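You operate a simulated robot arm through the tools that you are given. There is no shell and no other tool.

You run a simulated robot arm. Do the job below in one go: nothing can be reset, and whatever is moved stays where it is left.

JOB
Put things in order on the grey table. At the end: the glass with an orange band stands where the red jam jar stood; the blue pod is on the purple case; the red jam jar stands on top of the yellow cheese; the glass with the black band is on the black trivet; whatever was shut is shut again. Leave all else as you found it, and nothing knocked over. Set down upright: glass with the black band.
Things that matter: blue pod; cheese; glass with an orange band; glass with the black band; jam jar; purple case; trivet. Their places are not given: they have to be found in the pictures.

The check looks at the end state, three seconds after you hand in, the way a careful person would. Anything else that was tipped, shoved, dropped, spilled or broken makes it a failure.

ROBOT AND FRAMES
A 6-joint arm with a two-finger parallel gripper, fixed in place. Base frame: the origin is on the floor under the middle of its stand, x ahead of it, y to its left, z up; the work surface is at about z = 0.74. Lengths are in m, angles in rad, forces in N, time in s.
With the tool pointing down near the work surface it reaches from about 0.28 to 0.74 m from the base axis. Its first joint turns from -1.152 to 1.152 rad. Payload 2.45 kg.
The tool frame sits at the grasp point between the pads (the TCP): z along the fingers, y along the line on which they close. The tips reach 0.024 m beyond it. The gripper opens to 0.068 m. The fingers are 0.017 m wide and 0.01 m thick; the gripper's body (0.04 by 0.07 m) begins 0.041 m behind the TCP.
Orientation is told as [roll, pitch, yaw] about the base's x, y, z axes, in that order, counted from this pose: with the fingers straight down and closing along the base's y, the tool's x points along the base's -x, its y along +y and its z along -z.

CONTROLS
- The arm moves only by the tool arm_command. Its arguments are lists of equal length, an entry for each row: "rot": the turn, a rotation vector about the tool's x, y, z in units of 180 degrees (1.0 is 180 degrees), a list of three; "slide": the shift along the tool's x, y, z in units of 150 mm (1.0 is 150 mm), a list of three; "claw": the opening in per cent of the stroke, from 0 (shut) to 100 (fully open). In form: {"rot": [[rx, ry, rz], ...], "slide": [[dx, dy, dz], ...], "claw": [claw, ...]}. A call has 1 to 20 rows; each row is the pose to reach, as a shift and turn from the pose commanded when the call began, along the tool's axes at that moment. A call with a number of a shift or a turn outside -1 to 1 is refused whole. Rows are played at 5 a second. More than 0.05 m and 0.15 rad between two rows, or a gripper value outside its range, and nothing of the call is played. A pose out of reach is approached as far as the arm can. The call stops where the force on the tool passes 40 N (or 10 N more than at its start, if that is more) or the arm is blocked; 0.2 s more then pass. The fingers move at their own pace (about 0.108 m/s each) and stop on an object; they squeeze with about 31 N. The grip force told is the motor's: it shows also when the fingers shut on nothing. Time passes only in rows, and 0.2 s behind the last, so rows that repeat a pose let the fingers close. It gives the time, the measured TCP pose, the force on the tool (base axes), the opening and the grip force at its end, in the units of the frame above (readings bear some noise), with the torque about the TCP (base axes, N m) and any sound that the robot's microphone picked up.
- Cameras (640 x 400 px; columns grow to the right, rows downward): "scene" is fixed at [0.1528, 0.4119, 1.4482]; the picture's right is [-0.83, -0.56, 0.00], its down [-0.40, 0.59, -0.70] and it looks along [0.39, -0.58, -0.71] (base axes); focal length 356 px, centre (320, 200). "wrist" rides on the gripper at [0.084, 0.011, -0.075] in the tool frame; the picture's right is [-0.13, 0.99, 0.00], its down [-0.60, -0.08, -0.79] and it looks along [-0.79, -0.10, 0.61] (tool axes); focal length 251 px, centre (320, 200).
- grab_frame(camera): a new picture of that camera. The clock stands still meanwhile.
- locate(camera, pixels): for up to 12 pixels [column, row] of the newest picture of that camera ("zoom" is the newest enlarged one), the place [x, y, z] in the base frame of the surface seen there, good to about 0.002 m. The clock stands still meanwhile.
- close_up(camera, box): a new picture of the part [left, top, right, bottom] of that camera's present view, enlarged. The clock stands still meanwhile.
- close_job(): hands the job in; it is judged then, once.

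Unless the task says otherwise, let go and move clear before handing in.

The tools are called after ">>>" as name(argument=value, ...) on one line, values as JSON. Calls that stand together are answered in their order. arm_command: Moves the arm, as the interface text tells. Its arguments: {"type":"object","properties":{"rot":{"type":"array","items":{"type":"array","items":{"type":"number"}}},"slide":{"type":"array","items":{"type":"array","items":{"type":"number"}}},"claw":{"type":"array","items":{"type":"number"}}},"required":["rot","slide","claw"]} The other tools are called the same way: grab_frame (camera) takes a picture; locate (camera, pixels) gives the place of the surface under pixels of a picture; close_up (camera, box) takes an enlarged picture of a part of a camera's view; close_job () hands the job in.

At the start:

```text
clock: 0.0
position: [0.4961, -0.0622, 1.0115]
ee_rot: [0.0, -0.002, 0.0]
force: [-0.7, 0.1, -0.5]
ft_torque: [0.0, 0.02, 0.0]
grip_width: 0.068
grip_force: 0.1
```

scene: 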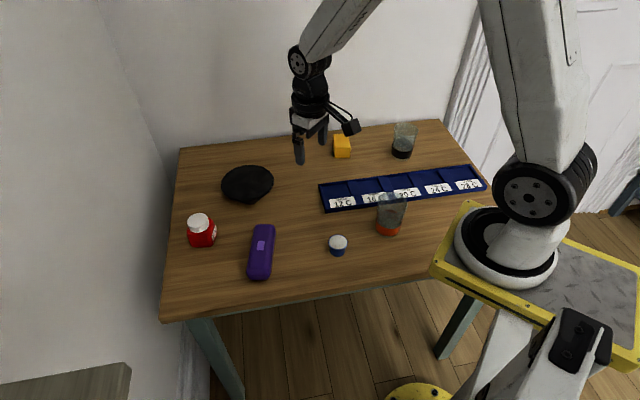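
wrist: 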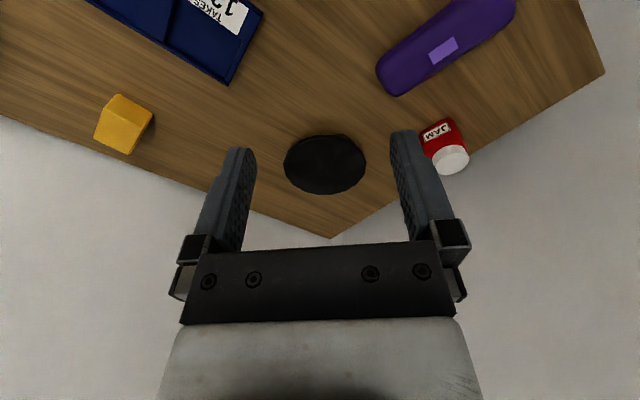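

The scene shows the red jam jar near (201,231), black trivet (247,183), purple case (261,252), blue pod (338,245), orange-band glass (390,215), black-band glass (403,140), and cheese (342,146). I'll zoom in to see details and locate things.

>>> close_up(camera="scene", box=[160, 150, 300, 290])

>>> locate(camera="scene", pixels=[[201, 220], [203, 240], [247, 183], [261, 245], [260, 270], [338, 240], [338, 252], [388, 230], [402, 150], [342, 140], [342, 152], [220, 270]])

>>> close_up(camera="scene", box=[310, 110, 450, 270])

```text
2.86 times, centred on (230, 220) of scene
```

zoom: 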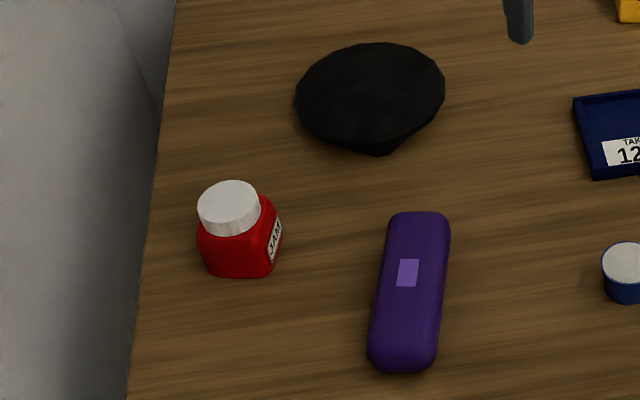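

```text
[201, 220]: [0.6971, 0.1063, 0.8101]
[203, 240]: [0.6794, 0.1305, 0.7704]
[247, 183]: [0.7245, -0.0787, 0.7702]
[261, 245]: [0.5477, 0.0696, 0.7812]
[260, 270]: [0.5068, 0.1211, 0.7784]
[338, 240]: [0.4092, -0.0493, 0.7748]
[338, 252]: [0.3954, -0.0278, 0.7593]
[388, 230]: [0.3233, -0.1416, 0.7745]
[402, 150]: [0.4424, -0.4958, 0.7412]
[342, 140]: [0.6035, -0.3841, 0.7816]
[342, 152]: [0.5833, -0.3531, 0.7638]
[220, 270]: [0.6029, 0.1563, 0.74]
```

```text
2.50 times, centred on (380, 190) of scene
```

zoom: 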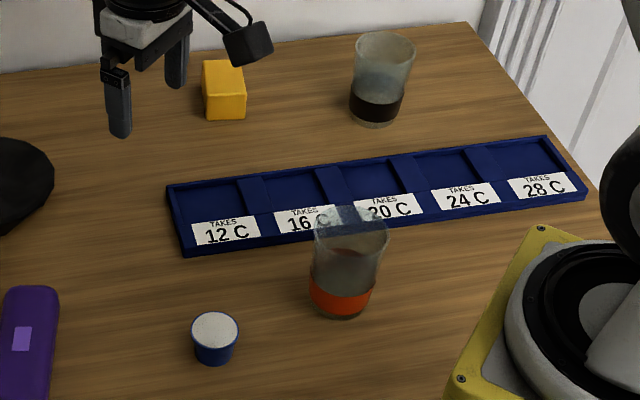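

The trivet top is near z 0.770, and glasses look transparent with colored bases. I'll take tighter close-ups to measure the shapes.

>>> close_up(camera="scene", box=[360, 170, 420, 250])

>>> locate(camera="zoom", pixels=[[320, 200], [320, 280], [320, 300], [320, 320], [280, 290], [360, 290], [320, 130], [260, 140], [380, 140], [320, 340]])

>>> close_up(camera="scene", box=[375, 110, 435, 170])

>>> locate(camera="zoom", pixels=[[320, 200], [320, 280], [320, 300], [320, 320], [280, 290], [360, 290], [320, 130], [260, 140], [380, 140], [320, 340]])

```text
5.00 times, centred on (390, 210) of scene
```

zoom: 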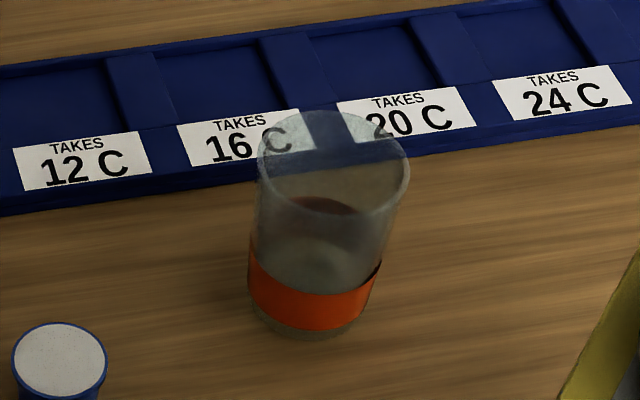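

```text
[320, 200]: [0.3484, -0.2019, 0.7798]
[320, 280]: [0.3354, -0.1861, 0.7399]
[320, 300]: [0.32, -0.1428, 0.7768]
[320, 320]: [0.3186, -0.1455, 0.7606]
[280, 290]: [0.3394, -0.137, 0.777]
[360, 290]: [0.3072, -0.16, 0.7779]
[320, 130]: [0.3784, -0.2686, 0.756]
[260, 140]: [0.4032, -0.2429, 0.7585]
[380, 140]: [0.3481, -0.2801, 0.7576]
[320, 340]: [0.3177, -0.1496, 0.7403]
```

```text
6.67 times, centred on (405, 140) of scene
```

zoom: 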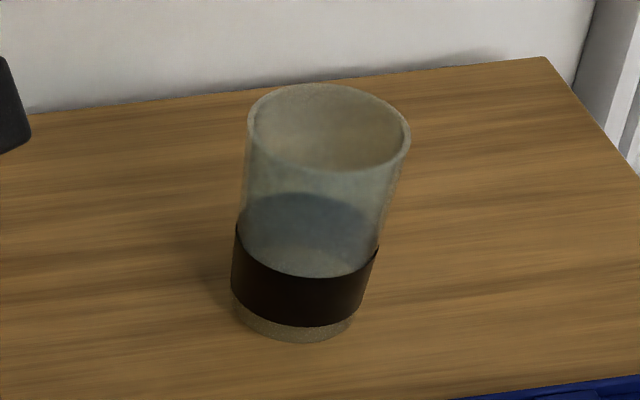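

```text
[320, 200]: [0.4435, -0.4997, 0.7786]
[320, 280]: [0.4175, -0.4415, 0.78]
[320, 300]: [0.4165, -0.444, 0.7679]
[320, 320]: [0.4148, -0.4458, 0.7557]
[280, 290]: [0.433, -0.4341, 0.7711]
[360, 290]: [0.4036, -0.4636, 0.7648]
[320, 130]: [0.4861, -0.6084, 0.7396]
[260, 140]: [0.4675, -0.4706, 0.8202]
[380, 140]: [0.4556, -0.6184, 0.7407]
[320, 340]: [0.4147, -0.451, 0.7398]
```

The wrist picture shows trivet (325,165), jam jar (445,145), cheese (125,125), case (440,50). I'll enlarge those in the wrist view and locate surface points for geometry.

>>> close_up(camera="wrist", box=[265, 110, 385, 210])

>>> locate(camera="wrist", pixels=[[325, 137], [325, 165], [325, 185], [290, 160], [360, 160], [300, 145], [350, 145], [325, 192]])

>>> close_up(camera="wrist", box=[410, 100, 490, 190])

>>> locate(camera="wrist", pixels=[[452, 160], [440, 155], [465, 155], [452, 150], [452, 170], [430, 132], [455, 125], [440, 140]])

>>> close_up(camera="wrist", box=[80, 80, 170, 170])

>>> locate(camera="wrist", pixels=[[117, 98], [150, 110], [135, 112], [120, 120], [105, 110], [100, 130], [128, 145], [140, 130], [146, 120], [120, 140]])

```text
4.00 times, centred on (325, 160) of wrist
```

zoom: 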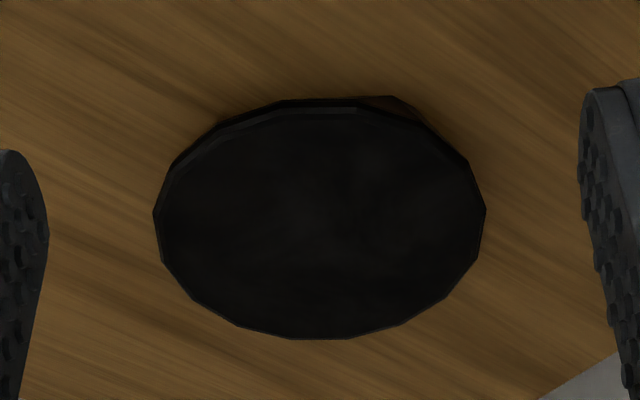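

```text
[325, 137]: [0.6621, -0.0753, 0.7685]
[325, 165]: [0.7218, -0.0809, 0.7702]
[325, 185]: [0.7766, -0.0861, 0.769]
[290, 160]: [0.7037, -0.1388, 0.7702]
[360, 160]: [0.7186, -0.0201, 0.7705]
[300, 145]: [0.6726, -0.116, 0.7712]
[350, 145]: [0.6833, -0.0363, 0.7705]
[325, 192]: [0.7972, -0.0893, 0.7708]
```

```text
4.44 times, centred on (450, 145) of wrist
```

zoom: 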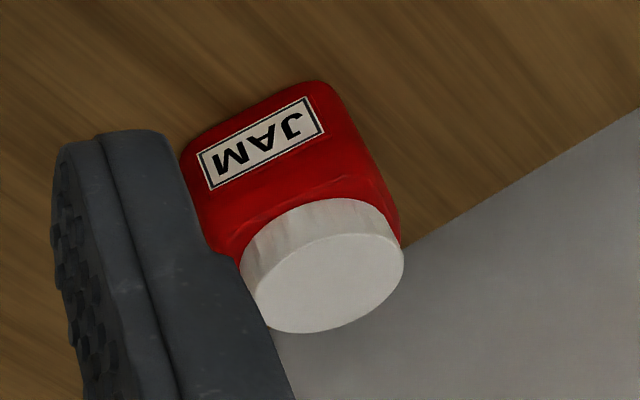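

```text
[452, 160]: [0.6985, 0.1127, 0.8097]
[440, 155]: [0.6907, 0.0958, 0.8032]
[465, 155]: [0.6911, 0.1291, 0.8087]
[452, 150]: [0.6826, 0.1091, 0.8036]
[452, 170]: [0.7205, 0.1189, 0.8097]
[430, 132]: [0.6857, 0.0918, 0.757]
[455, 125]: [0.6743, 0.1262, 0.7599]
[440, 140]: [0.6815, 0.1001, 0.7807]
```

```text
4.44 times, centred on (125, 125) of wrist
```

zoom: 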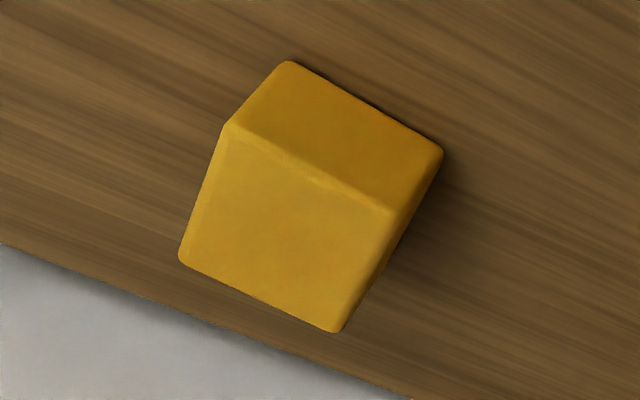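

```text
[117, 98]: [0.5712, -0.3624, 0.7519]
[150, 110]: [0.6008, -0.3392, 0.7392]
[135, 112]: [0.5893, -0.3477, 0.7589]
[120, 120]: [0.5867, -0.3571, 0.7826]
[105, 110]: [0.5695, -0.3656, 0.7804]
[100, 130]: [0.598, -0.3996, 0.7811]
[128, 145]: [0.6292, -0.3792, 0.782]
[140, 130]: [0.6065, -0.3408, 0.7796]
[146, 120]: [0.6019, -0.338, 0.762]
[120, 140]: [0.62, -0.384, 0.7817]
```

The cheese top is at z≈0.782 centred near (0.600,-0.371), the trivet top at 0.770 near (0.73,-0.08), and the jar lid at 0.81 near (0.70,0.113). I'll move above the left side for a closer look at the jar.

>>> arm_command(rot=[[0, 0, 0], [0, 0, 0], [0, 0, 0], [0, 0, 0], [0, 0, 0]], slide=[[-0.07, 0.2, 0.08], [-0.14, 0.4, 0.16], [-0.21, 0.6, 0.24], [-0.28, 0.8, 0.32], [-0.36, 1.0, 0.4]], claw=[100, 100, 100, 100, 100])

>>> grab_frame(camera="wrist")

>>> grab_frame(camera="scene")

```text
clock: 1.2
position: [0.5505, 0.0879, 0.9527]
ee_rot: [-0.002, -0.003, 0.001]
force: [0.4, -0.3, -0.3]
ft_torque: [0.03, -0.01, -0.01]
grip_width: 0.068
grip_force: 0.0
```

```text
taken
```

wrist: 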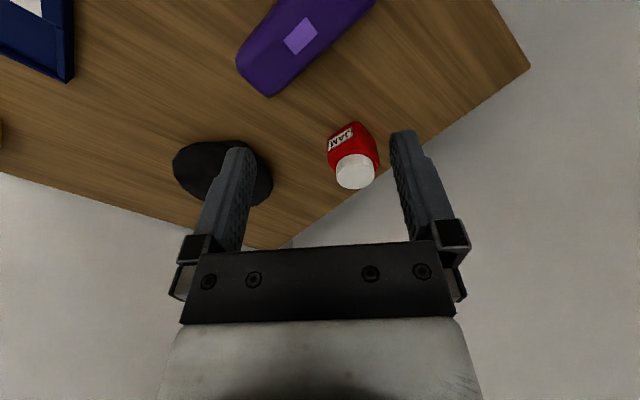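

```text
taken
```

scene: 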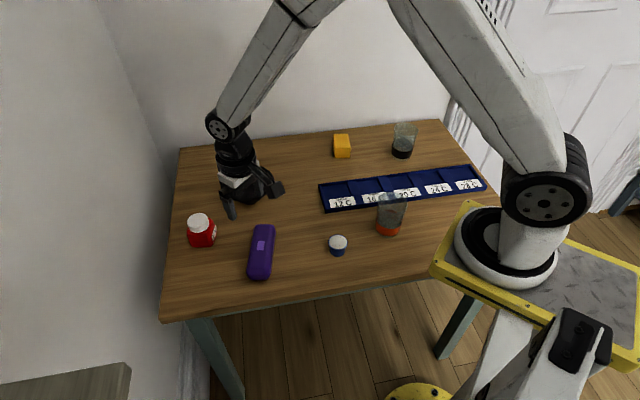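

The jar now sits unobstructed between the fingers at (353,155). I'll enlarge it and measure its lid and body.

>>> close_up(camera="wrist", box=[310, 110, 400, 200])

>>> locate(camera="wrist", pixels=[[337, 172], [355, 160], [355, 172], [355, 185], [374, 172], [340, 160], [370, 160], [331, 155], [375, 148], [352, 128], [334, 140], [362, 126]])

>>> close_up(camera="scene", box=[175, 200, 235, 260])

>>> locate(camera="zoom", pixels=[[320, 110], [270, 140], [340, 130], [300, 90], [300, 160], [300, 210], [300, 250], [240, 250], [380, 220], [350, 250], [250, 210], [360, 180]])

```text
4.44 times, centred on (355, 155) of wrist
```

zoom: 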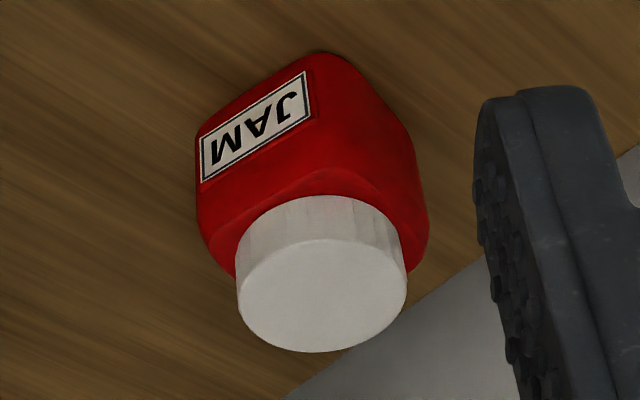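

```text
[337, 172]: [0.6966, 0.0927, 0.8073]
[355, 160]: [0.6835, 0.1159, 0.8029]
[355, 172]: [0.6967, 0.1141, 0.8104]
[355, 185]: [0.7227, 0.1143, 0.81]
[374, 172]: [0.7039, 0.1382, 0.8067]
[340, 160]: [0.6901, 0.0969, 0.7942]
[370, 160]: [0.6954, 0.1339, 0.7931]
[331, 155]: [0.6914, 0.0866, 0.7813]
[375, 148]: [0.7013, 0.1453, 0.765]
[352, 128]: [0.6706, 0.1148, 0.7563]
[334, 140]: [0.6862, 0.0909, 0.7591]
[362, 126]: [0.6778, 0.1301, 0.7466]
```

```text
6.67 times, centred on (205, 230) of scene
```

zoom: 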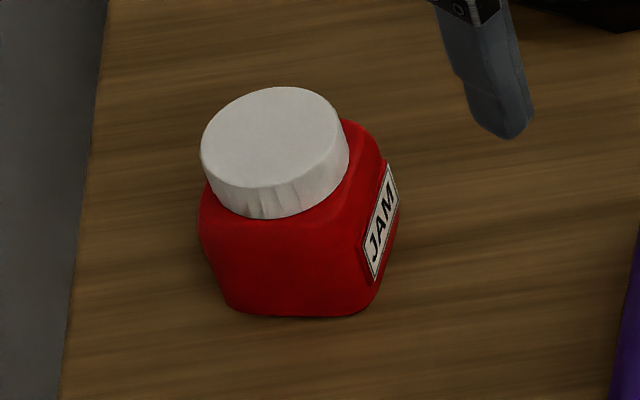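

```text
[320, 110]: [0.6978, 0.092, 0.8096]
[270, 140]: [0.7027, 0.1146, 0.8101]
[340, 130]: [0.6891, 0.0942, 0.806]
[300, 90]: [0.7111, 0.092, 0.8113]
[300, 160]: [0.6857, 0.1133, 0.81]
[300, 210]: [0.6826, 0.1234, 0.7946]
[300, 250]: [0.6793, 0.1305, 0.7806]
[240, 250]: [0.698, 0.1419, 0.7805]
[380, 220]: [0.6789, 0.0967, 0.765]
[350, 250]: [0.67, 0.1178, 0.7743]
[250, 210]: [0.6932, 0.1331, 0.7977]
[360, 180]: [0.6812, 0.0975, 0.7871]
```

The jar body is about 0.055 m square with faces turned about 32°, its centre near (0.7055,0.1145), lid top z 0.810; the cheese is turned about 34° too. I'll go above the jar with the gripper yawed +32°.

>>> arm_command(rot=[[0, 0, -0.036], [0, 0, -0.072], [0, 0, -0.107], [0, 0, -0.143], [0, 0, -0.178], [0, 0, -0.178]], slide=[[-0.2, 0.036, 0.08], [-0.4, 0.072, 0.16], [-0.6, 0.107, 0.24], [-0.8, 0.143, 0.32], [-1.0, 0.177, 0.38], [-1.0, 0.177, 0.38]], claw=[100, 100, 100, 100, 100, 100])

>>> grab_frame(camera="wrist")

>>> close_up(camera="scene", box=[150, 140, 290, 280])

```text
clock: 2.6
position: [0.7006, 0.1133, 0.8963]
ee_rot: [-0.002, -0.001, 0.56]
force: [-0.7, 0.3, -0.6]
ft_torque: [0.05, 0.03, 0.0]
grip_width: 0.0682
grip_force: 0.0
```

```text
taken
```

wrist: 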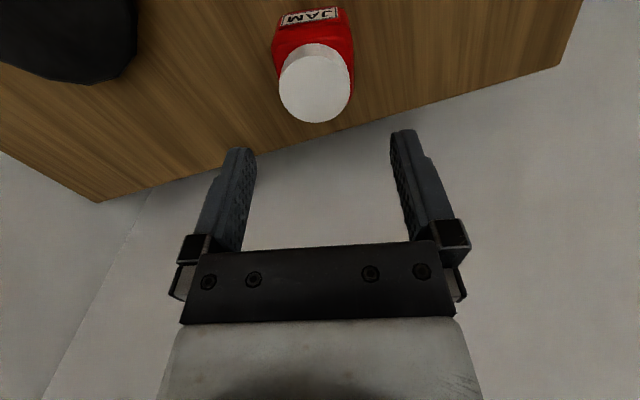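

```text
2.86 times, centred on (220, 210) of scene
```

zoom: 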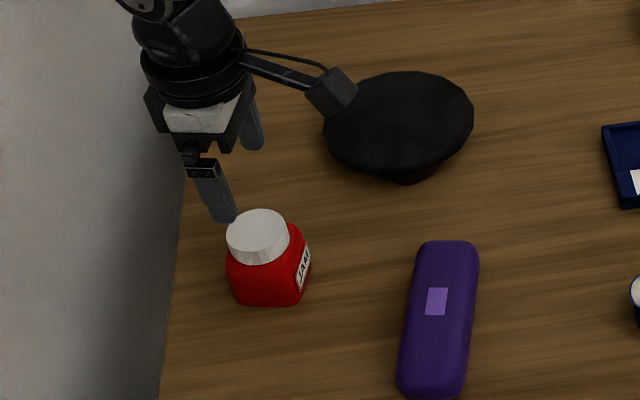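

The label now looks level in the wrist view, and the lid is centred near (315,83). I'll locate lid edge points to fix the centre.

>>> close_up(camera="wrist", box=[260, 0, 370, 130])

>>> locate(camera="wrist", pixels=[[281, 83], [315, 60], [315, 90], [315, 120], [347, 83], [290, 83], [340, 83], [275, 45], [351, 45], [300, 18], [330, 18], [315, 47]])

```text
3.08 times, centred on (315, 65) of wrist
```

zoom: 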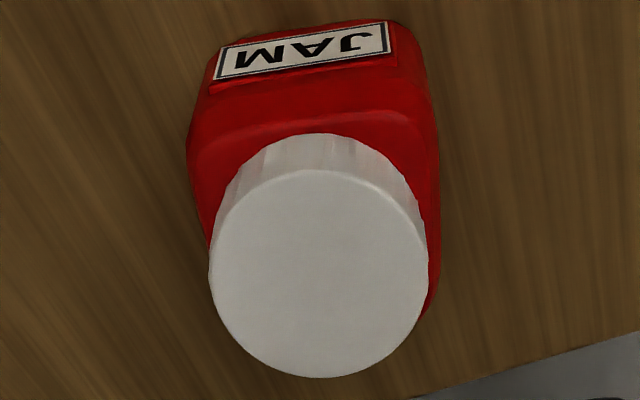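

```text
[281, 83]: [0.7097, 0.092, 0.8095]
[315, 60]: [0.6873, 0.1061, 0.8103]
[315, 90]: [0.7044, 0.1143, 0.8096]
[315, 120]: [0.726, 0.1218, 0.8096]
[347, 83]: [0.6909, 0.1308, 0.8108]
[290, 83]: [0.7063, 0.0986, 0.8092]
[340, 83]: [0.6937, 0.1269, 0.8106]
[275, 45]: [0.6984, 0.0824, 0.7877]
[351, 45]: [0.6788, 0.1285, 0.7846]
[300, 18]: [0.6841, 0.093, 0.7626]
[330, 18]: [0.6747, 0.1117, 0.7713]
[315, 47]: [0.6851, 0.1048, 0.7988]
```

The lid centre comes out at about (0.706,0.114), within a few mm of the current axis. I'll correct by 5 mm and descend to z≈0.777 with the claw open.

>>> arm_command(rot=[[0, 0, 0], [0, 0, 0], [0, 0, 0], [0, 0, 0], [0, 0, 0], [0, 0, 0], [0, 0, 0]], slide=[[-0.032, -0.014, 0.1], [-0.032, -0.014, 0.25], [-0.032, -0.014, 0.4], [-0.032, -0.014, 0.53], [-0.032, -0.014, 0.66], [-0.032, -0.014, 0.785], [-0.032, -0.014, 0.785]], claw=[100, 100, 100, 100, 100, 100, 100])

>>> grab_frame(camera="wrist")

>>> close_up(camera="scene", box=[150, 140, 290, 280])

```text
clock: 4.2
position: [0.7047, 0.1153, 0.7764]
ee_rot: [-0.002, -0.001, 0.56]
force: [-0.1, -0.3, -0.3]
ft_torque: [-0.02, 0.0, -0.02]
grip_width: 0.0679
grip_force: 0.0
```

```text
taken
```

wrist: 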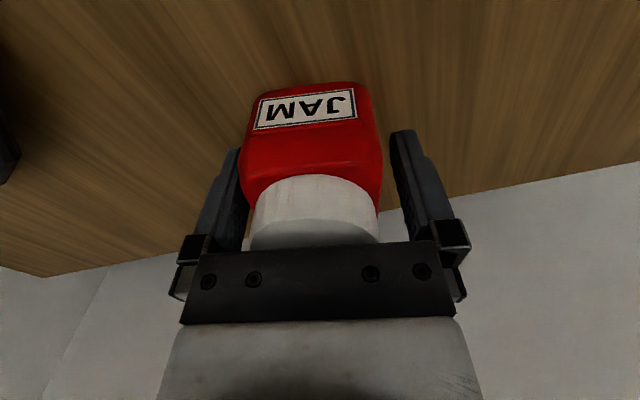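

```text
2.86 times, centred on (220, 210) of scene
```

zoom: 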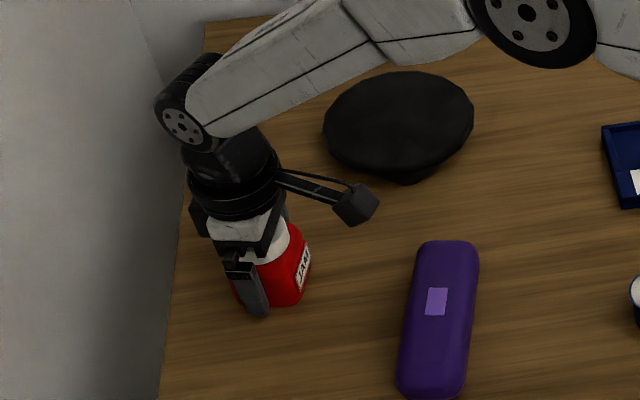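

The jar is between the fingers but about 3 mm nearer the left one (body spans columns 243–382). I'll shift that much left and close the claw.

>>> arm_command(rot=[[0, 0, 0], [0, 0, 0], [0, 0, 0], [0, 0, 0], [0, 0, 0], [0, 0, 0]], slide=[[0, -0.017, 0], [0, -0.017, 0], [0, -0.017, 0], [0, -0.017, 0], [0, -0.017, 0], [0, -0.017, 0]], claw=[100, 100, 85, 70, 60, 60])

>>> grab_frame(camera="wrist")

```text
clock: 5.6
position: [0.7058, 0.1124, 0.7773]
ee_rot: [-0.002, -0.003, 0.558]
force: [-0.2, -1.0, 0.4]
ft_torque: [0.04, 0.05, -0.02]
grip_width: 0.058
grip_force: 31.1
```

```text
taken
```

wrist: 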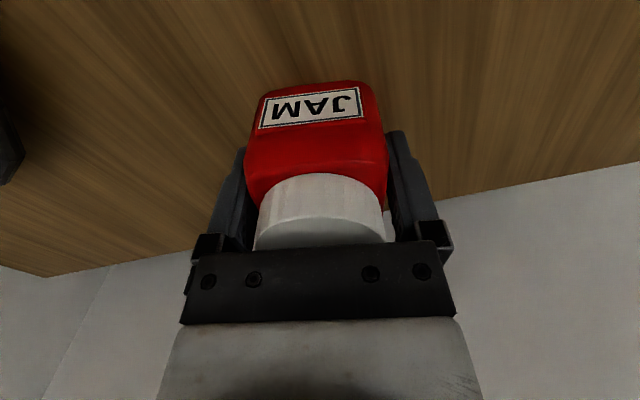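

The claw stopped on the jar at 0.058 m with full grip. I'll lift straight up 0.14 m.

>>> arm_command(rot=[[0, 0, 0], [0, 0, 0], [0, 0, 0], [0, 0, 0], [0, 0, 0], [0, 0, 0], [0, 0, 0]], slide=[[0, 0, -0.05], [0, 0, -0.15], [0, 0, -0.3], [0, 0, -0.5], [0, 0, -0.7], [0, 0, -0.93], [0, 0, -0.93]], claw=[60, 60, 60, 60, 60, 60, 60])

>>> grab_frame(camera="wrist")

>>> grab_frame(camera="scene")

```text
clock: 7.2
position: [0.7062, 0.1135, 0.9164]
ee_rot: [-0.001, -0.002, 0.558]
force: [-0.6, 0.0, -2.0]
ft_torque: [0.02, -0.02, 0.03]
grip_width: 0.058
grip_force: 30.5
```

```text
taken
```

wrist: 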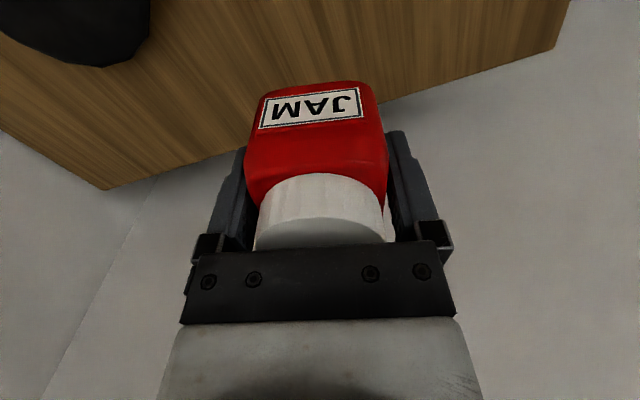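

```text
taken
```

scene: 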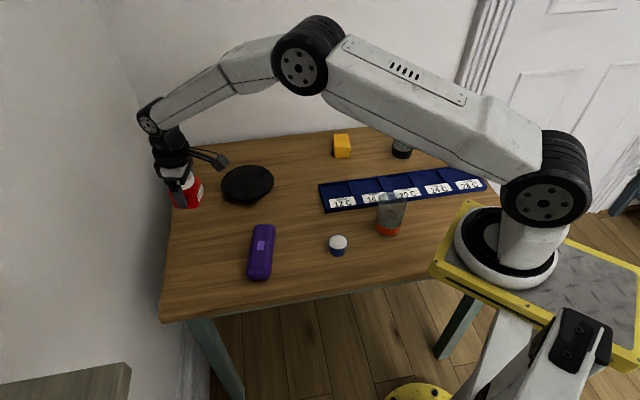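

The jar is lifted cleanly. The cheese (342,146) is unobstructed in the scene view, so I'll measure its top corners now.

>>> close_up(camera="scene", box=[322, 126, 362, 166])

>>> locate(camera="zoom", pixels=[[320, 140], [220, 100], [370, 100], [240, 190], [390, 190], [300, 200], [300, 260], [230, 290], [420, 260], [400, 150], [310, 90], [230, 150]])

```text
10.00 times, centred on (342, 146) of scene
```

zoom: 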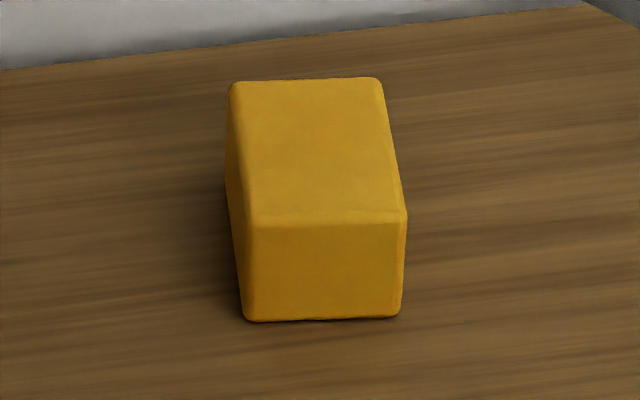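

```text
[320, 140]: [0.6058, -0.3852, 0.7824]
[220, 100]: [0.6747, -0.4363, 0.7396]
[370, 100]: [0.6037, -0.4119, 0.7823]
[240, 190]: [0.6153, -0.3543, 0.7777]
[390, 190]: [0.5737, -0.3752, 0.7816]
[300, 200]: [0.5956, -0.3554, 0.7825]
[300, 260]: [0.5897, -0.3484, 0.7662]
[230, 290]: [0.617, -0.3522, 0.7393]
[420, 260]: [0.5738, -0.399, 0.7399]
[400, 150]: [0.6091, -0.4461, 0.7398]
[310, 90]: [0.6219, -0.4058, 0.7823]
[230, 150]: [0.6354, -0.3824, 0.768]
```

The cheese top is a clear quadrilateral in the zoom with corners near (238,85), (378,82), (402,218), (252,222). I'll locate points just inside those.

>>> locate(camera="zoom", pixels=[[245, 92], [372, 88], [394, 212], [258, 214], [320, 84], [326, 218], [240, 140], [248, 160], [382, 140], [388, 165]])

```text
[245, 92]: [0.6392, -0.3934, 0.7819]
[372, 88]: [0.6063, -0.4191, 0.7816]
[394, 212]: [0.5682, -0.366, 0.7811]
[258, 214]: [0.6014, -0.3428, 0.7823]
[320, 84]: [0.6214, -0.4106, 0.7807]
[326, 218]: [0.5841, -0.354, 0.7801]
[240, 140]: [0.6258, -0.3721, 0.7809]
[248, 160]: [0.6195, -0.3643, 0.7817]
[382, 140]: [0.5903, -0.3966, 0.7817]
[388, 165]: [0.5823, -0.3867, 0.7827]
```

The cheese top is about 0.044 × 0.068 m, centred at (0.604,-0.380), z 0.782, turned about 36°. I'll carry the jar there at height in three legs.

>>> arm_command(rot=[[0, 0, 0], [0, 0, 0], [0, 0, 0], [0, 0, 0], [0, 0, 0]], slide=[[0.11, -0.12, 0], [0.3, -0.32, 0], [0.49, -0.52, 0], [0.68, -0.72, 0], [0.85, -0.89, 0]], claw=[60, 60, 60, 60, 60])

>>> arm_command(rot=[[0, 0, 0], [0, 0, 0], [0, 0, 0], [0, 0, 0], [0, 0, 0]], slide=[[0.11, -0.12, 0], [0.3, -0.32, 0], [0.49, -0.52, 0], [0.68, -0.72, 0], [0.85, -0.89, 0]], claw=[60, 60, 60, 60, 60])

```text
clock: 8.4
position: [0.6674, -0.0694, 0.9163]
ee_rot: [-0.001, -0.001, 0.559]
force: [-0.4, -0.1, -2.9]
ft_torque: [0.03, 0.02, 0.06]
grip_width: 0.0577
grip_force: 31.1
```

```text
clock: 9.6
position: [0.6312, -0.2504, 0.9177]
ee_rot: [-0.002, -0.001, 0.558]
force: [-0.9, -0.2, -2.5]
ft_torque: [0.02, -0.01, 0.05]
grip_width: 0.0578
grip_force: 30.9
```

Carry is going as planned with the grip steady. I'll finish the last leg to above the cheese with 4° more yaw.

>>> arm_command(rot=[[0, 0, -0.005], [0, 0, -0.01], [0, 0, -0.016], [0, 0, -0.022], [0, 0, -0.022], [0, 0, -0.022]], slide=[[0.1, -0.1, 0], [0.28, -0.29, 0], [0.46, -0.48, 0], [0.617, -0.644, 0], [0.617, -0.644, 0], [0.617, -0.644, 0]], claw=[60, 60, 60, 60, 60, 60])

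>>> grab_frame(camera="wrist")

>>> close_up(camera="scene", box=[290, 60, 410, 180])

```text
clock: 11.0
position: [0.604, -0.3807, 0.9165]
ee_rot: [-0.002, -0.002, 0.629]
force: [0.0, 0.5, -2.1]
ft_torque: [0.0, 0.0, 0.0]
grip_width: 0.0575
grip_force: 31.2
```

```text
taken
```

wrist: 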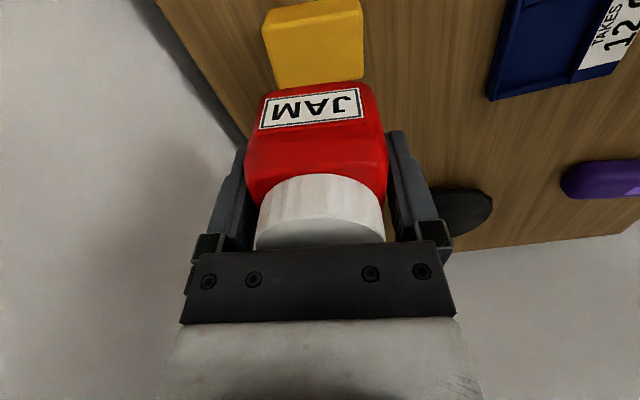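

```text
3.33 times, centred on (350, 120) of scene
```

zoom: 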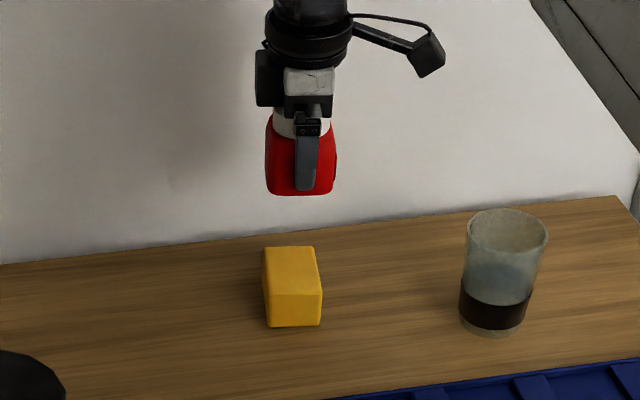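

The jar is above the cheese, both aligned. I'll lower to about 8 mm above contact and look.

>>> arm_command(rot=[[0, 0, 0], [0, 0, 0], [0, 0, 0], [0, 0, 0], [0, 0, 0], [0, 0, 0]], slide=[[0, 0, 0.1], [0, 0, 0.25], [0, 0, 0.4], [0, 0, 0.52], [0, 0, 0.59], [0, 0, 0.59]], claw=[60, 60, 60, 60, 60, 60])

>>> grab_frame(camera="wrist")

>>> close_up(camera="scene", box=[310, 90, 390, 170])

```text
clock: 12.4
position: [0.6056, -0.3795, 0.8271]
ee_rot: [-0.002, -0.002, 0.627]
force: [0.5, -0.5, -2.3]
ft_torque: [0.01, -0.01, 0.01]
grip_width: 0.058
grip_force: 31.1
```

```text
taken
```

wrist: 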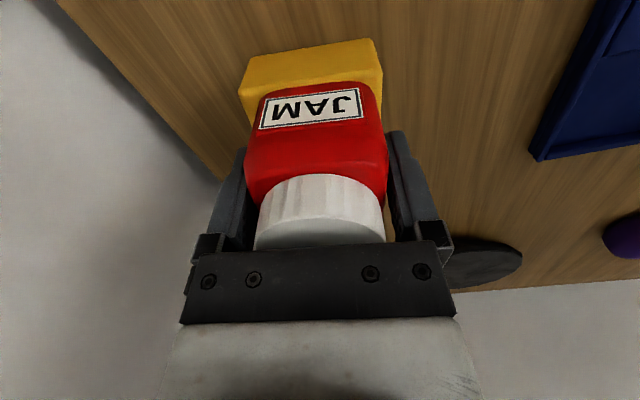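

```text
5.00 times, centred on (350, 130) of scene
```

zoom: 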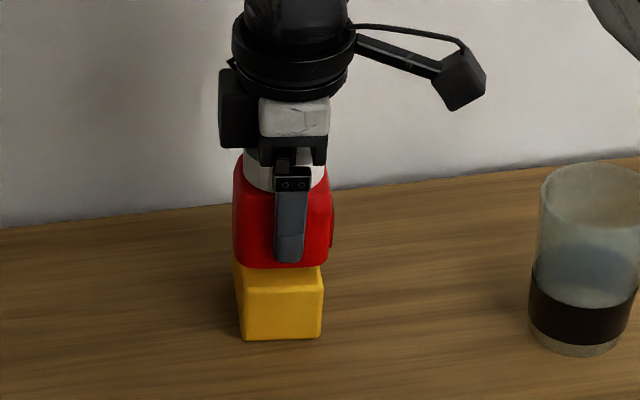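

The jar sits squarely over the cheese in the scene zoom (jar columns 232–331, cheese 240–322). I'll ease down about 7 mm and read the force.

>>> arm_command(rot=[[0, 0, 0], [0, 0, 0], [0, 0, 0], [0, 0, 0]], slide=[[0, -0.012, 0.015], [0, -0.012, 0.03], [0, -0.012, 0.045], [0, -0.012, 0.045]], claw=[60, 60, 60, 60])

```text
clock: 13.4
position: [0.6059, -0.3813, 0.8214]
ee_rot: [-0.001, -0.001, 0.629]
force: [-0.2, -0.2, -2.8]
ft_torque: [0.03, -0.01, -0.01]
grip_width: 0.0578
grip_force: 30.9
```

No contact yet (vertical force still about −2.5 N). I'll ease down in 0.6 mm steps.

>>> arm_command(rot=[[0, 0, 0], [0, 0, 0], [0, 0, 0]], slide=[[0, 0, 0.005], [0, 0, 0.01], [0, 0, 0.01]], claw=[60, 60, 60])

>>> close_up(camera="scene", box=[320, 105, 370, 165])

```text
clock: 14.2
position: [0.6059, -0.3815, 0.819]
ee_rot: [-0.002, -0.002, 0.629]
force: [-0.5, 0.2, -3.6]
ft_torque: [0.02, -0.01, 0.01]
grip_width: 0.0578
grip_force: 31.2
```

```text
6.67 times, centred on (345, 135) of scene
```

zoom: 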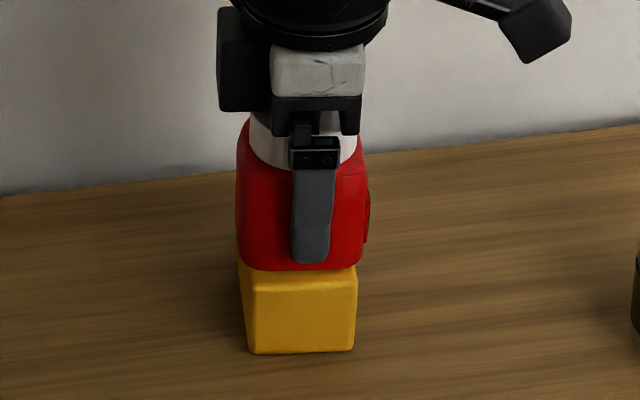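

Force is still only the jar's weight and a hair of gap may remain. I'll go down another 1.5 mm in tiny steps.

>>> arm_command(rot=[[0, 0, 0], [0, 0, 0], [0, 0, 0]], slide=[[0, 0, 0.005], [0, 0, 0.009], [0, 0, 0.009]], claw=[60, 60, 60])

```text
clock: 15.0
position: [0.6056, -0.381, 0.819]
ee_rot: [-0.003, -0.001, 0.629]
force: [-1.5, 0.4, 1.7]
ft_torque: [0.15, 0.04, 0.02]
grip_width: 0.0577
grip_force: 31.1
```

The vertical force jumped from −2.8 to +1.7 N, so the jar is resting on the cheese. I'll open the claw.

>>> arm_command(rot=[[0, 0, 0], [0, 0, 0], [0, 0, 0], [0, 0, 0]], slide=[[0, 0, 0], [0, 0, 0], [0, 0, 0], [0, 0, 0]], claw=[88, 95, 100, 100])

>>> grab_frame(camera="wrist")

>>> close_up(camera="scene", box=[320, 105, 370, 165])

```text
clock: 16.0
position: [0.6054, -0.3806, 0.8183]
ee_rot: [-0.002, -0.001, 0.627]
force: [0.3, -0.4, 0.0]
ft_torque: [0.0, 0.0, 0.03]
grip_width: 0.0678
grip_force: 0.1
```

```text
taken
```

wrist: 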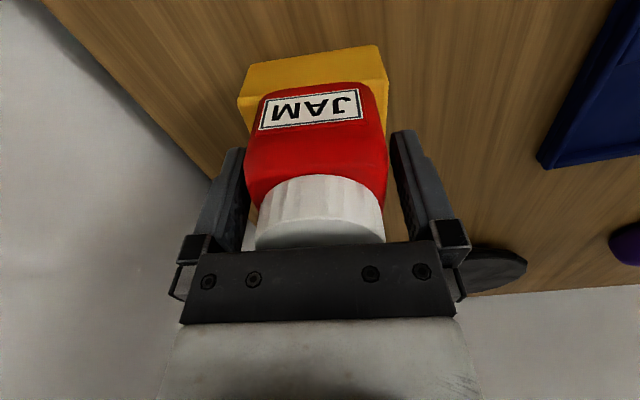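

```text
6.67 times, centred on (345, 135) of scene
```

zoom: 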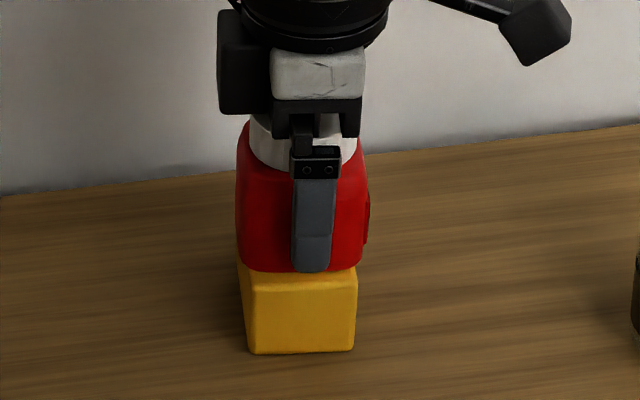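

The jar stands on the cheese and both fingers are clear of it. I'll rise straight up.

>>> arm_command(rot=[[0, 0, 0], [0, 0, 0], [0, 0, 0], [0, 0, 0], [0, 0, 0], [0, 0, 0]], slide=[[0, 0, -0.08], [0, 0, -0.2], [0, 0, -0.4], [0, 0, -0.65], [0, 0, -0.95], [0, 0, -0.95]], claw=[100, 100, 100, 100, 100, 100])

>>> grab_frame(camera="scene")

>>> close_up(camera="scene", box=[310, 100, 430, 180])

>>> grab_frame(camera="wrist")

```text
clock: 17.4
position: [0.605, -0.382, 0.9606]
ee_rot: [-0.002, -0.002, 0.628]
force: [0.7, 0.4, -0.6]
ft_torque: [-0.01, -0.04, -0.01]
grip_width: 0.0681
grip_force: 0.0
```

```text
taken
```

scene: 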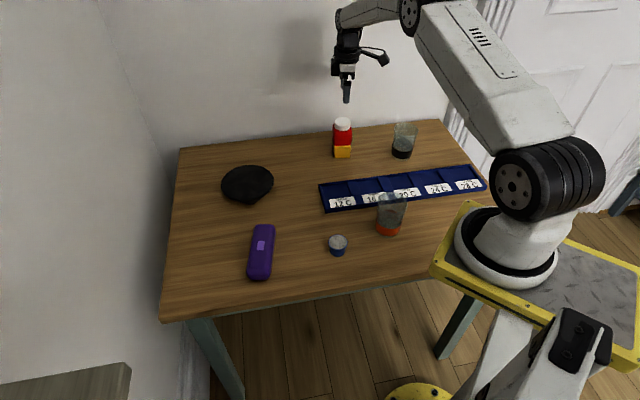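

```text
5.00 times, centred on (370, 140) of scene
```

zoom: 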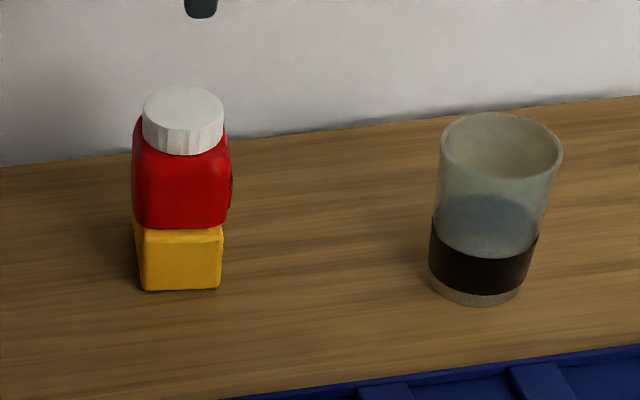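

```text
taken
```

wrist: 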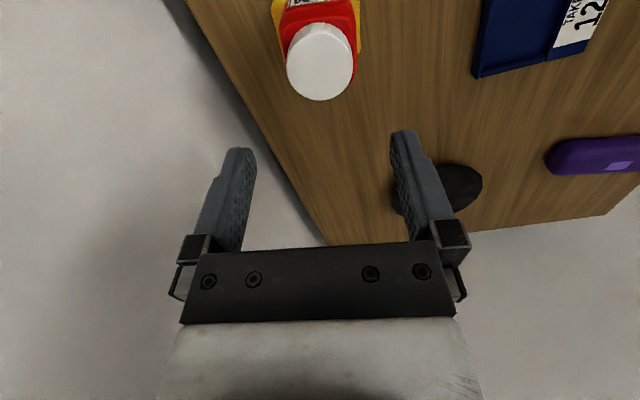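

The jar stands squarely on the cheese. Next is the black-band glass: its rim (~0.073 m) exceeds the claw opening, so I plan a rim grasp; I'll move above it to measure.

>>> arm_command(rot=[[0, 0, -0.01], [0, 0, -0.02], [0, 0, -0.03], [0, 0, -0.036], [0, 0, -0.036]], slide=[[0.24, 0.03, 0], [0.48, 0.06, 0], [0.72, 0.1, 0], [0.95, 0.14, 0], [0.95, 0.14, 0]], claw=[100, 100, 100, 100, 100])

>>> grab_frame(camera="wrist")

```text
clock: 18.6
position: [0.4788, -0.4475, 0.9598]
ee_rot: [-0.004, -0.002, 0.74]
force: [0.5, 0.0, -0.6]
ft_torque: [0.0, 0.05, -0.02]
grip_width: 0.068
grip_force: 0.0
```

```text
taken
```

wrist: 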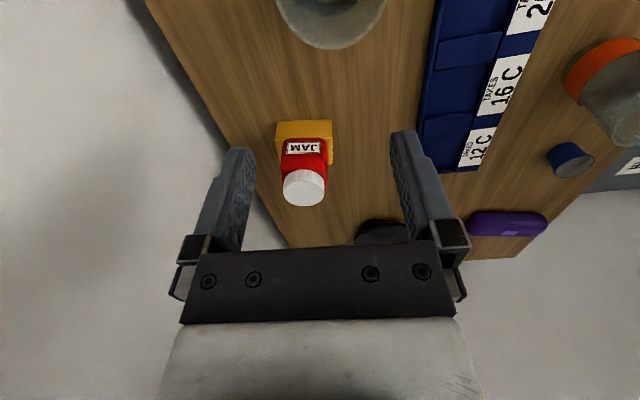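

The glass's rim is cut off at the top of the picture (330,20). I'll back the tool 8 cm to bring it into view.

>>> arm_command(rot=[[0, 0, 0], [0, 0, 0], [0, 0, 0]], slide=[[0.28, 0, 0], [0.55, 0, 0], [0.55, 0, 0]], claw=[100, 100, 100])

>>> grab_frame(camera="wrist")

>>> close_up(camera="wrist", box=[250, 0, 400, 150])

```text
clock: 19.4
position: [0.4176, -0.5042, 0.9602]
ee_rot: [-0.002, -0.001, 0.743]
force: [1.2, 0.0, -0.2]
ft_torque: [0.01, 0.0, 0.01]
grip_width: 0.068
grip_force: 0.1
```

```text
taken
```

wrist: 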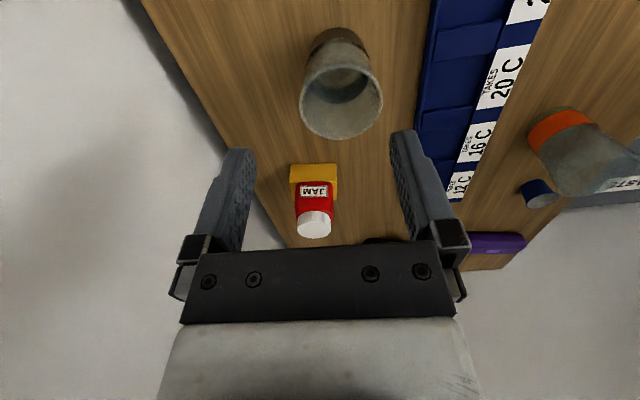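

```text
2.67 times, centred on (325, 75) of wrist
```

zoom: 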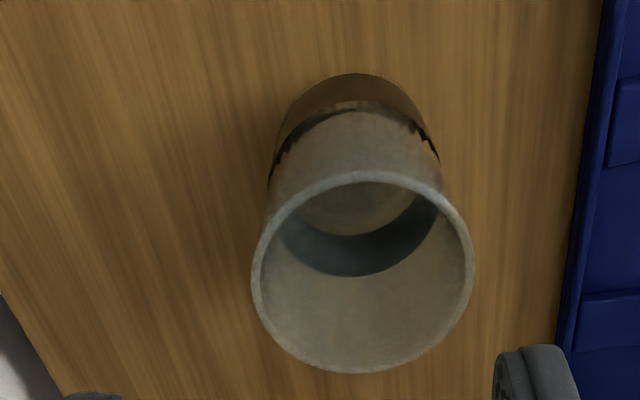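

The rim is a clear ring in the zoom (left 257, right 468, top 180, bottom 367). I'll locate points on it.

>>> locate(camera="zoom", pixels=[[257, 275], [468, 262], [355, 178], [365, 368], [285, 215], [435, 205], [285, 335], [445, 325], [350, 210], [350, 260], [350, 90], [320, 100]])

>>> close_up(camera="scene", box=[385, 115, 425, 165])

>>> locate(camera="zoom", pixels=[[320, 100], [320, 60], [320, 260], [320, 300], [260, 270], [380, 270]])

```text
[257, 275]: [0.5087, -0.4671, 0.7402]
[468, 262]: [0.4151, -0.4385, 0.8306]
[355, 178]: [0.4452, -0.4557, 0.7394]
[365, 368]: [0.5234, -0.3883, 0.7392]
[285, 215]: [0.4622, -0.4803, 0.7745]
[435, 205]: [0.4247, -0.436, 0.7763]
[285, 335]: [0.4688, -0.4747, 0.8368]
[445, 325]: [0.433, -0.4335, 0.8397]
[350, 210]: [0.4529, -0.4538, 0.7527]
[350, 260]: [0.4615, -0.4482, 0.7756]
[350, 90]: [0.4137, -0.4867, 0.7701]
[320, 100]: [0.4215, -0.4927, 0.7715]
```

```text
8.00 times, centred on (405, 140) of scene
```

zoom: 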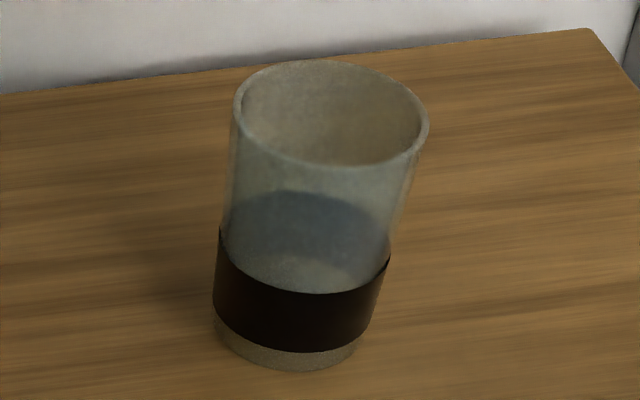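

```text
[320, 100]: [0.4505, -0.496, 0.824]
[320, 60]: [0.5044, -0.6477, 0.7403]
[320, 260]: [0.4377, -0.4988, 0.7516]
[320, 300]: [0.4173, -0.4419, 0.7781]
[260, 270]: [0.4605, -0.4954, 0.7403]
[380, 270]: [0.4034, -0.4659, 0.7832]
```

Fitting the band and rim, the black-band glass is centred at about (0.4365,-0.467), rim z≈0.840, rim radius ≈0.0355, walls tapering about 3.3°. I'll place the tool above its near rim with the tool tilted 3.3° to match the wall and the claw at 80%.

>>> arm_command(rot=[[0.009, 0, 0], [0.0183, 0, 0], [0.0183, 0, 0]], slide=[[-0.13, 0.16, 0.1], [-0.26, 0.3187, 0.25], [-0.26, 0.3187, 0.3]], claw=[90, 80, 80])

>>> grab_frame(camera="wrist")

>>> close_up(camera="scene", box=[360, 70, 460, 170])

```text
clock: 20.2
position: [0.4131, -0.4427, 0.9162]
ee_rot: [-0.058, -0.002, 0.739]
force: [0.0, -0.5, 0.4]
ft_torque: [0.03, 0.01, -0.04]
grip_width: 0.0546
grip_force: 0.2
```

```text
taken
```

wrist: 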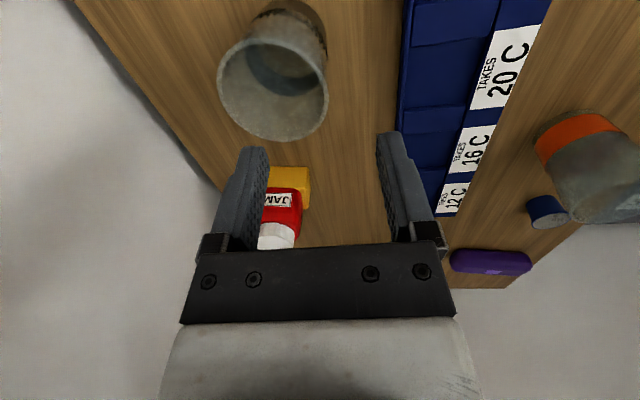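

```text
4.00 times, centred on (410, 120) of scene
```

zoom: 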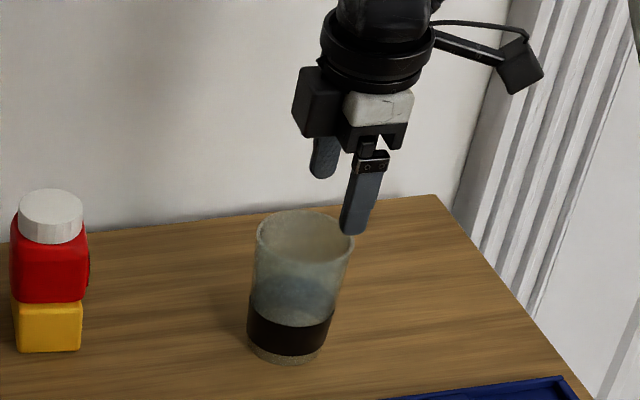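

The rim's right wall is near column 325 while the tool axis projects to column 320. I'll enlarge to measure the rim position more precisely.

>>> close_up(camera="wrist", box=[200, 0, 350, 150])

>>> locate(camera="zoom", pixels=[[405, 250], [408, 230], [410, 270], [400, 290], [395, 200], [230, 180], [250, 300], [300, 345], [340, 350], [370, 330], [400, 270], [300, 150]])

```text
2.67 times, centred on (275, 75) of wrist
```

zoom: 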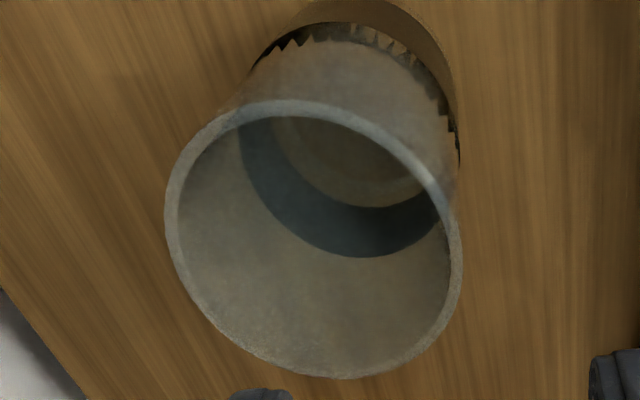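

```text
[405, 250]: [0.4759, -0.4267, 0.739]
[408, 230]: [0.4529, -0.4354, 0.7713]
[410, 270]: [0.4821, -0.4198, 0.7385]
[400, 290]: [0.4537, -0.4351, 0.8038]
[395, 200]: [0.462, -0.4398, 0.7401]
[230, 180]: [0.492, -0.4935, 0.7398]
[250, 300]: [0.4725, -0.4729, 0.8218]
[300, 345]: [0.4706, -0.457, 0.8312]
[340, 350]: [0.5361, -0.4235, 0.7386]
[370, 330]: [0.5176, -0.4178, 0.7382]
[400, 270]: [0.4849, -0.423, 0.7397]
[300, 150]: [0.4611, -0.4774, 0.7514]
```

The rim centre is about 2–4 mm toward tool +x and 33.7 mm toward −y from the tool, as wanted for the wall. I'll nudge and descend vertically so that the wall enters between the fingers (TCP to z≈0.822).

>>> arm_command(rot=[[0, 0, 0], [0, 0, 0], [0, 0, 0], [0, 0, 0], [0, 0, 0], [0, 0, 0], [0, 0, 0], [0, 0, 0]], slide=[[0.0167, -0.004, 0], [0.0167, 0.0037, 0.133], [0.0167, 0.0113, 0.266], [0.0167, 0.019, 0.4], [0.0167, 0.0248, 0.5], [0.0167, 0.0286, 0.566], [0.0167, 0.032, 0.62], [0.0167, 0.032, 0.62]], claw=[80, 80, 80, 80, 80, 80, 80, 80])

>>> grab_frame(camera="wrist")

>>> close_up(camera="scene", box=[370, 90, 450, 170])

```text
clock: 22.0
position: [0.4122, -0.4443, 0.8219]
ee_rot: [-0.058, -0.002, 0.742]
force: [0.2, -0.5, 0.2]
ft_torque: [0.0, 0.03, 0.04]
grip_width: 0.0542
grip_force: 0.1
```

```text
taken
```

wrist: 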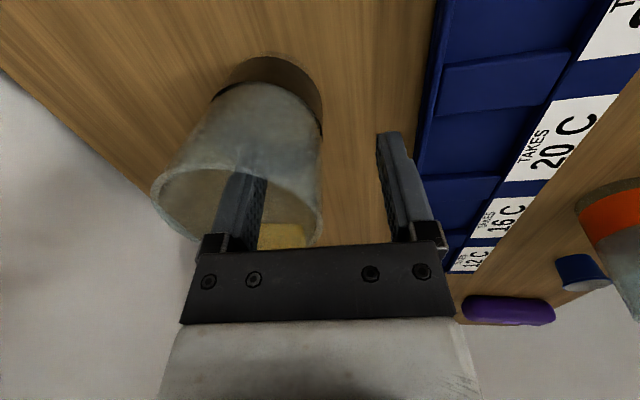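

```text
5.00 times, centred on (410, 130) of scene
```

zoom: 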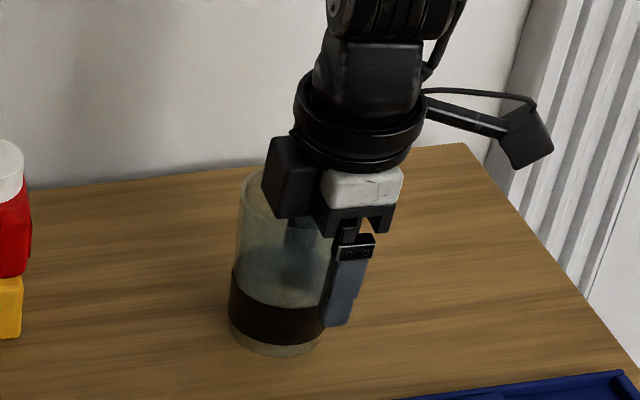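

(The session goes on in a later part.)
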